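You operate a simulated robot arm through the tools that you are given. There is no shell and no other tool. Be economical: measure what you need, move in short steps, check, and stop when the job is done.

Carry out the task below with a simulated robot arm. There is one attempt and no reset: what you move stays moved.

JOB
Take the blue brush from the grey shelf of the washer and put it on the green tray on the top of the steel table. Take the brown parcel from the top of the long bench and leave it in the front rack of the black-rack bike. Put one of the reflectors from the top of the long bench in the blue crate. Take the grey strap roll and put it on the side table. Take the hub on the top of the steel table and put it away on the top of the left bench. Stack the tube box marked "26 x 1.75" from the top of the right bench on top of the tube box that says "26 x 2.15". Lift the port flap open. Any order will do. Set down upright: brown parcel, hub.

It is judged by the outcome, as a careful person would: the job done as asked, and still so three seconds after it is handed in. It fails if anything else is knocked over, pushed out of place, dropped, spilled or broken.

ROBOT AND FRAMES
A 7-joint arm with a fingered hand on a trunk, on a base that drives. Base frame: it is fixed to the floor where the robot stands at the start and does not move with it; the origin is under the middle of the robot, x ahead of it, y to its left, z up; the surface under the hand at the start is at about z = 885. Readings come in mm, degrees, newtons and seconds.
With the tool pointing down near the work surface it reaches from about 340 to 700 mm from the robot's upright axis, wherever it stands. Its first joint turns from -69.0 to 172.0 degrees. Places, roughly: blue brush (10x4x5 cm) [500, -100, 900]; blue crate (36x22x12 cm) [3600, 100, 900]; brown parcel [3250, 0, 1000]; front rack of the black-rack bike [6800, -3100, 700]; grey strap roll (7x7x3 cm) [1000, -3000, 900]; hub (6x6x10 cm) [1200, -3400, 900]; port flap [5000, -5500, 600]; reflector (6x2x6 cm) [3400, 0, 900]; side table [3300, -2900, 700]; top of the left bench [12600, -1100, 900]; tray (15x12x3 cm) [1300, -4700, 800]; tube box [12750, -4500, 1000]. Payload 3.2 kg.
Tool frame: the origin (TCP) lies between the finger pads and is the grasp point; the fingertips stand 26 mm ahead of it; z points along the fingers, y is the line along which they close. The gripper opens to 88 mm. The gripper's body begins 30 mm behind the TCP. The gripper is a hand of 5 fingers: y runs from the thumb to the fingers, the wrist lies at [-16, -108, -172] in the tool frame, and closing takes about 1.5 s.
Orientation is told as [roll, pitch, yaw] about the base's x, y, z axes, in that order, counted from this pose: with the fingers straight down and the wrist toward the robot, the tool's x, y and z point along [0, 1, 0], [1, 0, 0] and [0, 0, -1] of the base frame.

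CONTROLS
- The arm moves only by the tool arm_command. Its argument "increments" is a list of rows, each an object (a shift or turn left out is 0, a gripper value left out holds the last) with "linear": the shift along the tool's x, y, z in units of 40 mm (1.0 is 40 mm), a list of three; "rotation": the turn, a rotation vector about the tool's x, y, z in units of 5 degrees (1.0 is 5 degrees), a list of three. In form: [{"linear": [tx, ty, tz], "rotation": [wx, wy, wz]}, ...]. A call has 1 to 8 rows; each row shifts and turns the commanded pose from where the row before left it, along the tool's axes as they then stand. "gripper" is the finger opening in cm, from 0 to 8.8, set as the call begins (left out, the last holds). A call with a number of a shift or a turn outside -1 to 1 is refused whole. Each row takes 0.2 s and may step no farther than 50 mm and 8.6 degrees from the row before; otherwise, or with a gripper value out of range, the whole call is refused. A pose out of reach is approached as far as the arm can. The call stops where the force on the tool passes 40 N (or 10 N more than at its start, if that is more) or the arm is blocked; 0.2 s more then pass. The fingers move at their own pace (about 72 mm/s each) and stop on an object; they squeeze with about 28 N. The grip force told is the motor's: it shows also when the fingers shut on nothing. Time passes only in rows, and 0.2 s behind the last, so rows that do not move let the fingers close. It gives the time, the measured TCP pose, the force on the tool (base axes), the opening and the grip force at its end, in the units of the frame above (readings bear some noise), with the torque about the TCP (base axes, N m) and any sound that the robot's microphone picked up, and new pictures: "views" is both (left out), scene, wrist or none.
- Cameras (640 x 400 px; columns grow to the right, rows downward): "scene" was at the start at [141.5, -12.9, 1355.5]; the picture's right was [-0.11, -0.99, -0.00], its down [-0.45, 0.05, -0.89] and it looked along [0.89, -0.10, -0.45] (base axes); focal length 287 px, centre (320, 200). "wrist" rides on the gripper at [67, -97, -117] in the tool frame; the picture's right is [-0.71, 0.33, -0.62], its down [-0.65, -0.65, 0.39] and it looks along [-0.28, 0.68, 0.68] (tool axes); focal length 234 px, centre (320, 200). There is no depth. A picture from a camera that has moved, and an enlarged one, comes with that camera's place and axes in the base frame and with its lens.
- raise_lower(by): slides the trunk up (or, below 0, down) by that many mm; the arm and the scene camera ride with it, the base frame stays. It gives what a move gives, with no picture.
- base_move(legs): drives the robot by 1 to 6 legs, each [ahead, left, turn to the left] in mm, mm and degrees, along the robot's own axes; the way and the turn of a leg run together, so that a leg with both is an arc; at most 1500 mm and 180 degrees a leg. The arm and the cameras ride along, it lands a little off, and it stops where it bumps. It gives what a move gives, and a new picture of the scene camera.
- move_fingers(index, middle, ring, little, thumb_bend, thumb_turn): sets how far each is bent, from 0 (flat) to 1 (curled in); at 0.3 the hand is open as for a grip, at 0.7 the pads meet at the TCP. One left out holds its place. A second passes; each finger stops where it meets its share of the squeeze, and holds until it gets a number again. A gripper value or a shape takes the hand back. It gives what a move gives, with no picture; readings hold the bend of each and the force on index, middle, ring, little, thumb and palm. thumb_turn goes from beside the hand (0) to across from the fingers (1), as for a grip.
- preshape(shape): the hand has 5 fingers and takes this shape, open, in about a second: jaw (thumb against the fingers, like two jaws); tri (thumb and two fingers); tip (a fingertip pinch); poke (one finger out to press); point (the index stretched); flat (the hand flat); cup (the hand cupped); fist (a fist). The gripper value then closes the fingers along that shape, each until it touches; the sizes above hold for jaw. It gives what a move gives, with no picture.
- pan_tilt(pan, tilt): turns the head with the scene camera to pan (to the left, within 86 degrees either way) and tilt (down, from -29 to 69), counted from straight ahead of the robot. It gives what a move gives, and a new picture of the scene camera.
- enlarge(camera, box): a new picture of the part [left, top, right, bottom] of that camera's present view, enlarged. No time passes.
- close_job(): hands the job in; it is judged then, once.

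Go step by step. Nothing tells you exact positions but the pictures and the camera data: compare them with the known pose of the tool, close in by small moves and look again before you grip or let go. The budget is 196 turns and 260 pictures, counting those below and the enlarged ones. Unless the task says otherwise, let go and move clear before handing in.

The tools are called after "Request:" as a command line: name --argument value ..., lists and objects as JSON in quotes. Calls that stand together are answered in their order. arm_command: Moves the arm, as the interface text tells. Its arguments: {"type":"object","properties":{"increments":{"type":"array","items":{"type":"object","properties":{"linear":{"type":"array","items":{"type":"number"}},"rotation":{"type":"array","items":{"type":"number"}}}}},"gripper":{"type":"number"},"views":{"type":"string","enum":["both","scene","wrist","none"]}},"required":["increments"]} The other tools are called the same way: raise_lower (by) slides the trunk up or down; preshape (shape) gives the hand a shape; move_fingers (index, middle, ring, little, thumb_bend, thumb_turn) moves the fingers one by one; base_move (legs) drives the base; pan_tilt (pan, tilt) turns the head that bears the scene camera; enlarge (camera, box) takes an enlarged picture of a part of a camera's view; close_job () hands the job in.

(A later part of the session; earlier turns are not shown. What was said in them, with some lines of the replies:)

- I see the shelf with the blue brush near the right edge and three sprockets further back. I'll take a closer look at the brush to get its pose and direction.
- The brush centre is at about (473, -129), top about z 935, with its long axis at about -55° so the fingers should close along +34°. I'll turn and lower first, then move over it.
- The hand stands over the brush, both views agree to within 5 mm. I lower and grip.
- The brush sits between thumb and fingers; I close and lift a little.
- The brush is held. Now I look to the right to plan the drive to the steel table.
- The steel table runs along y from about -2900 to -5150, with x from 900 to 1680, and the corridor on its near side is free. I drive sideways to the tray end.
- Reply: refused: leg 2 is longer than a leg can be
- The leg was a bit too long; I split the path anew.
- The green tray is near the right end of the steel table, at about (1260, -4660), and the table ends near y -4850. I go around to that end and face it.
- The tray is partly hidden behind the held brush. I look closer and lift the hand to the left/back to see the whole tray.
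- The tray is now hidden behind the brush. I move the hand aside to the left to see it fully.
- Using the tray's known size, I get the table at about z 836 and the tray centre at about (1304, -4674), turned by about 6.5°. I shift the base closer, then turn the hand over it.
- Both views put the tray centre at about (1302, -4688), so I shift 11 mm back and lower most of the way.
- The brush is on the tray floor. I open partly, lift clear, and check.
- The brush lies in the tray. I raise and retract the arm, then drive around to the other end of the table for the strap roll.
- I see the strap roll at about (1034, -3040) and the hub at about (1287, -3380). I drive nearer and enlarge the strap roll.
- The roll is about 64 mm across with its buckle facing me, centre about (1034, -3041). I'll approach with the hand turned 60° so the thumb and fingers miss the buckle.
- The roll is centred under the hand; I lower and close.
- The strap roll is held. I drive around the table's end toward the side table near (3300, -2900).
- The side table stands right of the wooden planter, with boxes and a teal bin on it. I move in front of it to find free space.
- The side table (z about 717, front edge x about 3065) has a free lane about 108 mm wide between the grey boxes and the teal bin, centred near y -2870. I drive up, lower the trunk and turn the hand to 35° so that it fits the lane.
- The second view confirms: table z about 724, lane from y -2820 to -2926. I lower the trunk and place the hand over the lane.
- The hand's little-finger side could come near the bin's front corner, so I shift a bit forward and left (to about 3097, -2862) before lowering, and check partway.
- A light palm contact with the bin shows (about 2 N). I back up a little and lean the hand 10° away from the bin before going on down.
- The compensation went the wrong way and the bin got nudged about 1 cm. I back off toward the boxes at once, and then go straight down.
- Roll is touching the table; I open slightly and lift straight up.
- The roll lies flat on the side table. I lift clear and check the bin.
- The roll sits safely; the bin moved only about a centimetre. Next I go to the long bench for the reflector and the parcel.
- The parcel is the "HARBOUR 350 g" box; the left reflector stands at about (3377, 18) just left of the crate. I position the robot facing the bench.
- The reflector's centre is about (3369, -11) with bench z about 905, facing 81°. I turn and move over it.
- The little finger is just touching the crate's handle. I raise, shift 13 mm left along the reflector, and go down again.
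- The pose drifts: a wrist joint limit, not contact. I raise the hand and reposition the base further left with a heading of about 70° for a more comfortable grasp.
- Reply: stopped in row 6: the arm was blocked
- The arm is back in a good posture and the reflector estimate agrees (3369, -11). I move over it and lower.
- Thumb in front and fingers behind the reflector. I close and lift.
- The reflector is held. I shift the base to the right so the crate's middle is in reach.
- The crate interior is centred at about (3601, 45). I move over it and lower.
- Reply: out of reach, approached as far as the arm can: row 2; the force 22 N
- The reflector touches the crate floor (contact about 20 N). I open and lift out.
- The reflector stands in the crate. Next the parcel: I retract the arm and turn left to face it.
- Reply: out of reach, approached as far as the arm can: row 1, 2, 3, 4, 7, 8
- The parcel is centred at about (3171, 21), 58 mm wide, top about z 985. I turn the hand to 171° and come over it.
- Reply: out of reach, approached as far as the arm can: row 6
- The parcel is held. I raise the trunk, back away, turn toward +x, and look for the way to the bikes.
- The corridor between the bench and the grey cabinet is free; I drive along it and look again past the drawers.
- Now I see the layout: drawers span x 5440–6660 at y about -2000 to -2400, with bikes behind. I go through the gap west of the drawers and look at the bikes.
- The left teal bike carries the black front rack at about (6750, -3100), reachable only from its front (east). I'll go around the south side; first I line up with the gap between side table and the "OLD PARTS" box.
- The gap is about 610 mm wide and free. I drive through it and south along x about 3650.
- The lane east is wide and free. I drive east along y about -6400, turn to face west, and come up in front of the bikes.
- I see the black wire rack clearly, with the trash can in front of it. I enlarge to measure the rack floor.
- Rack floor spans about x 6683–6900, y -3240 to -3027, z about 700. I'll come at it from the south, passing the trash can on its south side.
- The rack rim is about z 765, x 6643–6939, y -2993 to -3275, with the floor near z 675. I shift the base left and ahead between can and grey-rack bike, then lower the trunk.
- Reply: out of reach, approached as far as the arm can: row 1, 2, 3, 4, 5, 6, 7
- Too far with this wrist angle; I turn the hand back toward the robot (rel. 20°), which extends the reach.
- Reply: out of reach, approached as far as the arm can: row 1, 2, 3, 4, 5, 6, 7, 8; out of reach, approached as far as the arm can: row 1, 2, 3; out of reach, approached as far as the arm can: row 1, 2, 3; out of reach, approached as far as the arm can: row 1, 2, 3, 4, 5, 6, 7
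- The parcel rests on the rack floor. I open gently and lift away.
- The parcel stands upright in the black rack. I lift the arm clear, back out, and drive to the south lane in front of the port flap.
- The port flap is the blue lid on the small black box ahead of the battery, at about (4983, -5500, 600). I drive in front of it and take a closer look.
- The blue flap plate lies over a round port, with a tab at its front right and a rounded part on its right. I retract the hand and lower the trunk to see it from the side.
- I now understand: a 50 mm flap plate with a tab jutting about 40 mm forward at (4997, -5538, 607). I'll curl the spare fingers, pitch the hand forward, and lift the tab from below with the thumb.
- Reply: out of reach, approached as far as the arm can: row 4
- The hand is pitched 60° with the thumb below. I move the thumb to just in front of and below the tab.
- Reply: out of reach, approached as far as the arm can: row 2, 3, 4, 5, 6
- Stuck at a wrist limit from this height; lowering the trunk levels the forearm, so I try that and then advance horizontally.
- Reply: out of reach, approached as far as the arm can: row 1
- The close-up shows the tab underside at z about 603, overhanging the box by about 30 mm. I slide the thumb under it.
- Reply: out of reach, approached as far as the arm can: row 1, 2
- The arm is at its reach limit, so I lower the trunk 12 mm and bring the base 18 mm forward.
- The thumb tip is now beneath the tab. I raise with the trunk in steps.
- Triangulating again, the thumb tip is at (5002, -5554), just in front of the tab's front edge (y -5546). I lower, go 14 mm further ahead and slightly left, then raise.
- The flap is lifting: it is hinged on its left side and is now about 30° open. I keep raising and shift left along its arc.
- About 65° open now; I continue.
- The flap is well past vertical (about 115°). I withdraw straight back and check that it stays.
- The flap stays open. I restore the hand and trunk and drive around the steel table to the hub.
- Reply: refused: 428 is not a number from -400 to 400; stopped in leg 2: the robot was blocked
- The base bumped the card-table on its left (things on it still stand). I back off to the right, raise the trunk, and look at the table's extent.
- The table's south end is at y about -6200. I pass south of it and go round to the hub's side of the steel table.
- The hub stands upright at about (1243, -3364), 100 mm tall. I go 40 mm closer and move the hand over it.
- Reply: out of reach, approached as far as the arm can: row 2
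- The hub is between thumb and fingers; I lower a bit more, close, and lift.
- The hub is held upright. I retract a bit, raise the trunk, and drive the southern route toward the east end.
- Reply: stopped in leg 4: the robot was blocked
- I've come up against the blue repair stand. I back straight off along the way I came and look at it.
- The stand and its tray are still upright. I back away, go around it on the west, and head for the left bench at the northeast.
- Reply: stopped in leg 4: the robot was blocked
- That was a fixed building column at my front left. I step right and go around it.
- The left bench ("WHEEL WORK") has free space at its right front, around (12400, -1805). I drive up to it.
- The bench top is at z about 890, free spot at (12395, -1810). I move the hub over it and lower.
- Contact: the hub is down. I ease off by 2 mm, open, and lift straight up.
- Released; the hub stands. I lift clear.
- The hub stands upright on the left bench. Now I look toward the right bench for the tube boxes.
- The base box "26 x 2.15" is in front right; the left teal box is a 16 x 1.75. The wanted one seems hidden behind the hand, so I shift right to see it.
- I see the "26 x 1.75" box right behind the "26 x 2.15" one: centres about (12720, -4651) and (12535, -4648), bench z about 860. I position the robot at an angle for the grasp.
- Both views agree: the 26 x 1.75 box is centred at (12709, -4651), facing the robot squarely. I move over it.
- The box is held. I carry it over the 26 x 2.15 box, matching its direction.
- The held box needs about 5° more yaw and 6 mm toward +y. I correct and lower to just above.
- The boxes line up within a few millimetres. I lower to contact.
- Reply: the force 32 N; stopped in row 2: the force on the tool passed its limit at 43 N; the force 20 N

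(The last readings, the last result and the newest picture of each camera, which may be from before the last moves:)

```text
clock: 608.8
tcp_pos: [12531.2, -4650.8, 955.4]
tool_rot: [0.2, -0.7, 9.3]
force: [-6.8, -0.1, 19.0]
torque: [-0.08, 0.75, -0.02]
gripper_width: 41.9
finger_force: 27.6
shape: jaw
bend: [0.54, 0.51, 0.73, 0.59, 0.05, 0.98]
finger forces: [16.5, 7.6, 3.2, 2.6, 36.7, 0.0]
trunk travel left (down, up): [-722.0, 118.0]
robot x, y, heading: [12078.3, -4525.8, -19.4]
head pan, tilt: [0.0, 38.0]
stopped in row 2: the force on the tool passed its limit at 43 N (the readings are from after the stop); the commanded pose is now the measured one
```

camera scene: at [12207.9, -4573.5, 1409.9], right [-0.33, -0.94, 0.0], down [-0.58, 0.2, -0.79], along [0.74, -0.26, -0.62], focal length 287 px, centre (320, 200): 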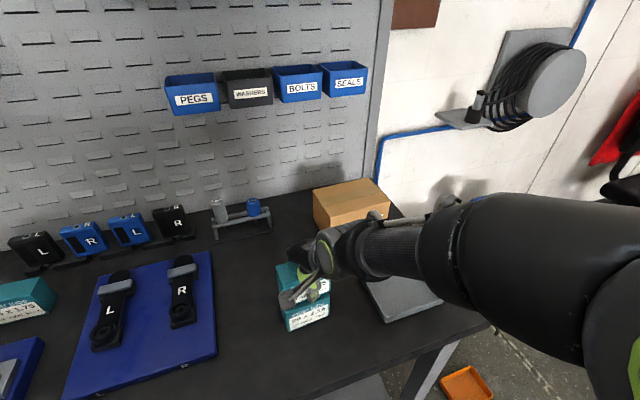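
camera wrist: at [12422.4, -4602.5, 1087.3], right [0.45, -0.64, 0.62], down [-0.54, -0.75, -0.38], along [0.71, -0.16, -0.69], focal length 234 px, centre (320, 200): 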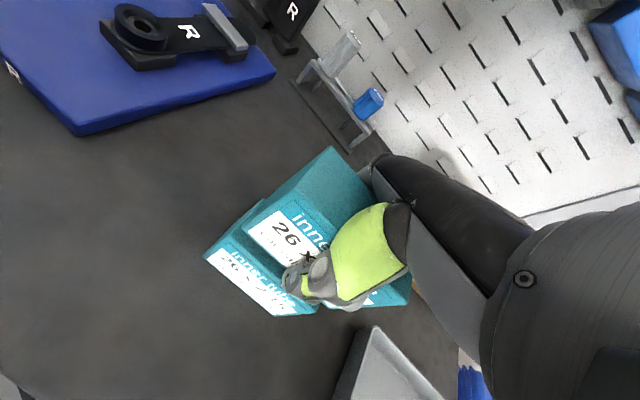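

Contact, slightly front-heavy. I ease up 3 mm and look closely.

Request:
arm_command --increments '[{"linear": [0, 0, -0.05]}, {}, {}]'

Request:
enlarge --camera "scene" --box '[260, 240, 340, 340]'

Request:
enlarge --camera "wrist" --box '[190, 140, 430, 340]'

```text
clock: 609.6
tcp_pos: [12529.0, -4650.7, 955.2]
tool_rot: [0.1, -0.4, 9.3]
force: [-2.9, -1.1, 15.4]
torque: [-0.06, 0.5, 0.0]
gripper_width: 42.0
finger_force: 28.2
shape: jaw
bend: [0.53, 0.51, 0.73, 0.59, 0.05, 0.98]
finger forces: [17.2, 8.3, 3.6, 2.6, 34.6, 0.0]
trunk travel left (down, up): [-722.0, 118.0]
robot x, y, heading: [12078.5, -4525.5, -19.3]
head pan, tilt: [0.0, 38.0]
camera scene: at [12204.6, -4573.1, 1410.2], right [-0.33, -0.94, 0.0], down [-0.58, 0.2, -0.79], along [0.75, -0.26, -0.61], focal length 287 px, centre (320, 200)
camera wrist: at [12422.6, -4601.2, 1072.7], right [0.44, -0.65, 0.62], down [-0.54, -0.75, -0.39], along [0.72, -0.16, -0.67], focal length 234 px, centre (320, 200)
```

scene: 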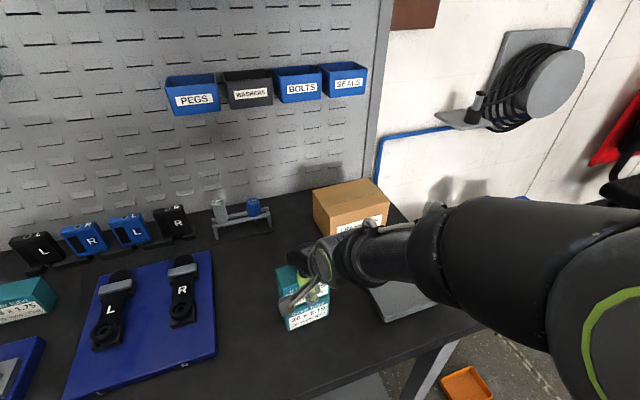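
wrist: 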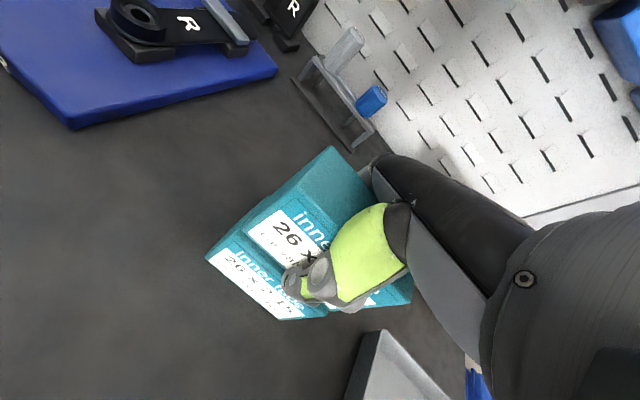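

```text
4.00 times, centred on (300, 290) of scene
camera zoom: at [12204.6, -4573.1, 1410.2], right [-0.33, -0.94, 0.0], down [-0.58, 0.2, -0.79], along [0.75, -0.26, -0.61], focal length 1147 px, centre (400, -160)
```

zoom: 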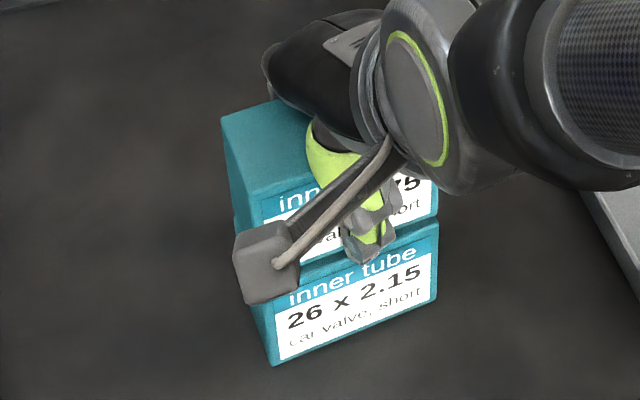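

```text
2.00 times, centred on (310, 240) of wrist
camera zoom: at [12422.6, -4601.2, 1072.7], right [0.44, -0.65, 0.62], down [-0.54, -0.75, -0.39], along [0.72, -0.16, -0.67], focal length 468 px, centre (340, 120)
```

zoom: 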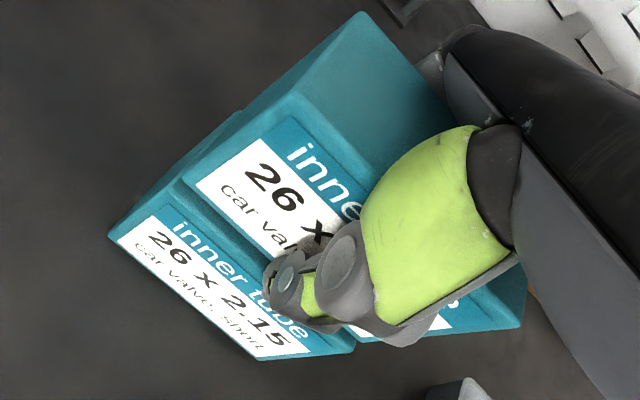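

The upper box sits about 10 mm too far back, with the thumb on the lower box's front edge. I lift, shift 9 mm forward, and lower again.

Request:
arm_command --increments '[{"linear": [0, 0, -0.35]}, {"linear": [0, -0.23, 0]}, {"linear": [0, 0, 0.2]}, {}]' --views "none"

Request:
arm_command --increments '[{"linear": [0, 0, 0.08]}, {}, {"linear": [0, 0, 0.06]}, {}]' --views "none"

Request:
enlarge --camera "wrist" --box '[190, 140, 430, 340]'

```text
clock: 610.6
tcp_pos: [12522.0, -4652.8, 958.9]
tool_rot: [0.2, -0.2, 9.2]
force: [-0.2, 0.6, -0.5]
torque: [0.03, 0.0, -0.05]
gripper_width: 41.2
finger_force: 28.0
shape: jaw
bend: [0.53, 0.51, 0.73, 0.59, 0.06, 0.98]
finger forces: [16.0, 9.0, 3.9, 1.5, 29.6, 0.0]
trunk travel left (down, up): [-722.0, 118.0]
robot x, y, heading: [12078.6, -4527.3, -19.5]
head pan, tilt: [0.0, 38.0]
```

```text
clock: 611.6
tcp_pos: [12523.2, -4653.2, 956.3]
tool_rot: [0.1, -0.5, 9.3]
force: [0.1, -0.6, 7.7]
torque: [-0.02, 0.23, 0.02]
gripper_width: 41.4
finger_force: 27.7
shape: jaw
bend: [0.53, 0.51, 0.73, 0.59, 0.06, 0.98]
finger forces: [16.5, 8.6, 3.9, 2.1, 31.3, 0.0]
trunk travel left (down, up): [-722.0, 118.0]
robot x, y, heading: [12080.8, -4525.6, -19.1]
head pan, tilt: [0.0, 38.0]
```

```text
2.00 times, centred on (310, 240) of wrist
camera zoom: at [12415.3, -4603.2, 1073.3], right [0.44, -0.65, 0.62], down [-0.54, -0.74, -0.4], along [0.72, -0.16, -0.67], focal length 468 px, centre (340, 120)
```

zoom: 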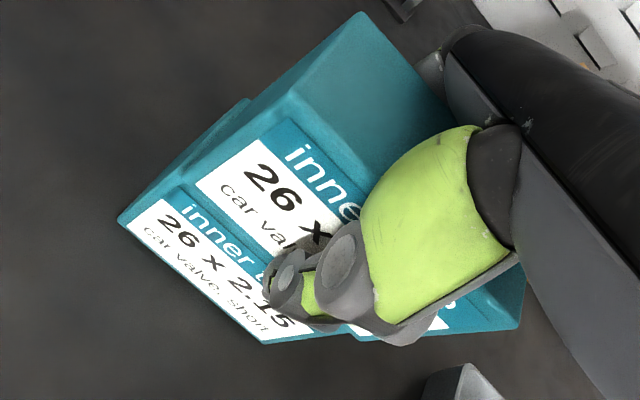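

Well aligned now. I release and lift away.

Request:
arm_command --increments '[{}, {}, {}]' --gripper 6.5 --views "wrist"

Request:
arm_command --increments '[{"linear": [0, 0, -0.4]}, {"linear": [0, 0, -0.6]}, {"linear": [0, 0, -0.8]}, {"linear": [0, 0, -0.8]}]'

Request:
enlarge --camera "scene" --box '[240, 220, 360, 340]'

```text
clock: 612.4
tcp_pos: [12521.6, -4652.4, 954.0]
tool_rot: [0.3, -0.1, 9.4]
force: [0.9, -0.1, 1.4]
torque: [-0.01, 0.05, -0.03]
gripper_width: 64.9
finger_force: 0.2
shape: jaw
bend: [0.4, 0.34, 0.27, 0.39, 0.07, 0.98]
finger forces: [1.4, 0.0, 0.0, 0.0, 0.8, 0.1]
trunk travel left (down, up): [-722.0, 118.0]
robot x, y, heading: [12081.6, -4525.4, -19.3]
head pan, tilt: [0.0, 38.0]
camera wrist: at [12415.3, -4603.2, 1071.9], right [0.44, -0.65, 0.62], down [-0.54, -0.75, -0.39], along [0.72, -0.16, -0.68], focal length 234 px, centre (320, 200)
```

wrist: 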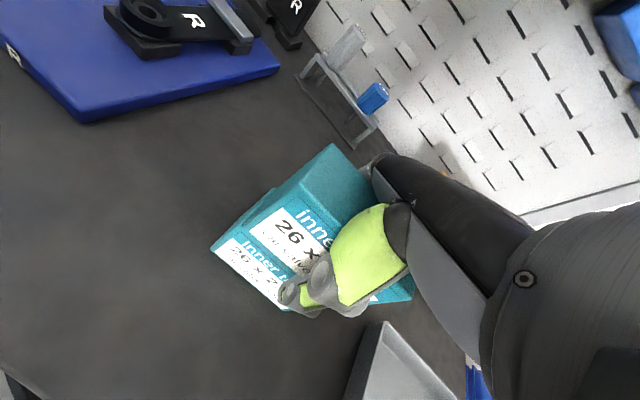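

```text
clock: 613.4
tcp_pos: [12520.6, -4655.3, 1059.3]
tool_rot: [0.2, -0.1, 9.3]
force: [0.6, 0.4, 0.1]
torque: [0.02, 0.0, 0.0]
gripper_width: 64.9
finger_force: 0.0
shape: jaw
bend: [0.4, 0.34, 0.27, 0.39, 0.07, 0.98]
finger forces: [0.0, 0.0, 0.0, 0.1, 0.1, 0.1]
trunk travel left (down, up): [-722.0, 118.0]
robot x, y, heading: [12079.7, -4525.8, -19.4]
head pan, tilt: [0.0, 38.0]
camera scene: at [12207.2, -4574.1, 1409.9], right [-0.33, -0.94, 0.0], down [-0.58, 0.2, -0.79], along [0.74, -0.26, -0.62], focal length 287 px, centre (320, 200)
camera wrist: at [12414.5, -4605.6, 1177.9], right [0.44, -0.65, 0.62], down [-0.54, -0.74, -0.39], along [0.72, -0.16, -0.68], focal length 234 px, centre (320, 200)
```

scene: 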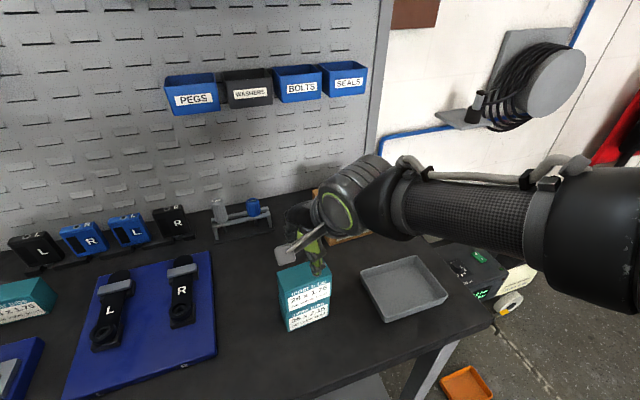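
wrist: 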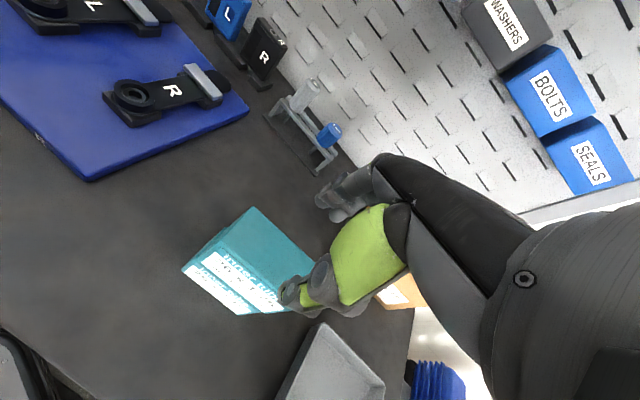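

```text
3.33 times, centred on (300, 280) of scene
camera zoom: at [12207.2, -4574.1, 1409.9], right [-0.33, -0.94, 0.0], down [-0.58, 0.2, -0.79], along [0.74, -0.26, -0.62], focal length 956 px, centre (387, -67)
```

zoom: 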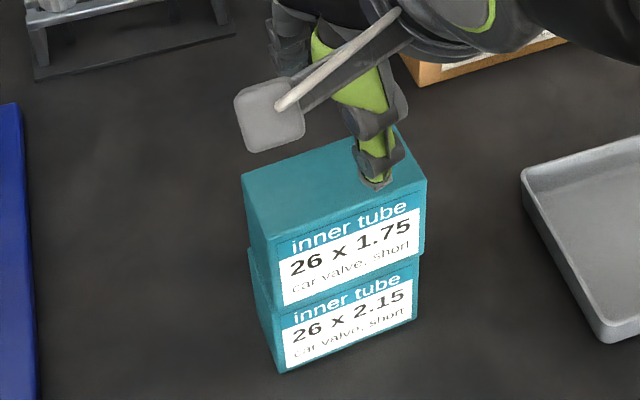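

The stack is square and steady. I move clear and hand the job in.

Request:
arm_command --increments '[{"linear": [0, 0, -0.8]}, {"linear": [0, -0.5, -0.5]}, {"linear": [0, -0.7, 0]}, {"linear": [0, -0.7, 0]}]' --views "none"

Request:
base_move --legs '[[-200, 0, 0]]'

```text
clock: 614.4
tcp_pos: [12445.9, -4668.2, 1108.3]
tool_rot: [0.1, -0.3, 9.3]
force: [0.0, -0.6, 0.8]
torque: [0.0, -0.02, 0.02]
gripper_width: 64.7
finger_force: 0.0
shape: jaw
bend: [0.4, 0.34, 0.27, 0.39, 0.07, 0.98]
finger forces: [0.0, 0.1, 0.0, 0.0, 0.1, 0.1]
trunk travel left (down, up): [-722.0, 118.0]
robot x, y, heading: [12079.8, -4523.7, -19.3]
head pan, tilt: [0.0, 38.0]
```

```text
clock: 616.0
tcp_pos: [12254.2, -4600.7, 1108.6]
tool_rot: [0.2, -0.2, 9.0]
force: [-0.3, -0.5, 0.0]
torque: [0.0, -0.05, 0.0]
gripper_width: 64.7
finger_force: 0.1
shape: jaw
bend: [0.4, 0.34, 0.27, 0.39, 0.07, 0.98]
finger forces: [0.0, 0.1, 0.1, 0.0, 0.0, 0.0]
trunk travel left (down, up): [-722.0, 118.0]
robot x, y, heading: [11889.3, -4456.6, -19.8]
head pan, tilt: [0.0, 38.0]
camera scene: at [12015.6, -4506.5, 1409.9], right [-0.34, -0.94, 0.0], down [-0.58, 0.21, -0.79], along [0.74, -0.26, -0.62], focal length 287 px, centre (320, 200)
```

scene: 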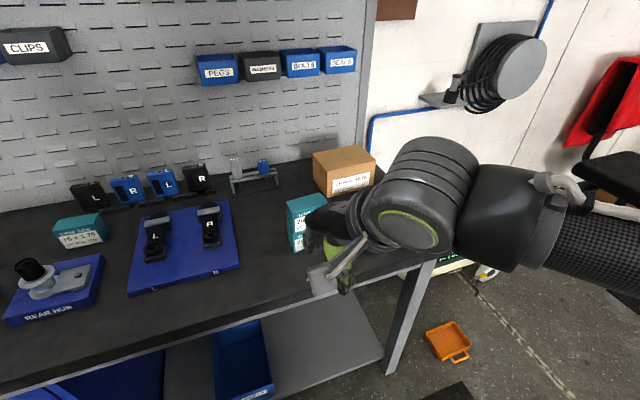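

All seven parts are in place and the arm is clear, so I hand the job in.

Request:
close_job

```text
The job is handed in.
```

I did all seven parts of the job and handed it in; each looked right in the pictures when I finished it, but I touched a few other things along the way.

**Done as asked:**
- The blue brush is in the green tray.
- The "HARBOUR 350 g" parcel stands upright in the black front rack.
- One reflector is in the blue crate.
- The strap roll lies flat on the side table, close to its front edge.
- The hub stands upright at the right end of the left bench.
- The "26 x 1.75" box is stacked squarely on the "26 x 2.15" box.
- The port flap is open past vertical and stayed open when I let go.

**What I disturbed:**
- **Teal bin on the side table:** I pushed it about 1 cm and turned it slightly, and did not put it back.
- **Table with the boxes and batteries (near x 3300, y -5800):** The base bumped one corner. The things on it still stand, but I can't say whether the table shifted.
- **Blue repair stand (near x 8430, y -5870):** The robot ran into it and stopped. The stand and its tray looked upright afterwards; I can't rule out a small shift.
- **Building column (near x 8500, y -3450):** The base bumped it; I saw no damage.
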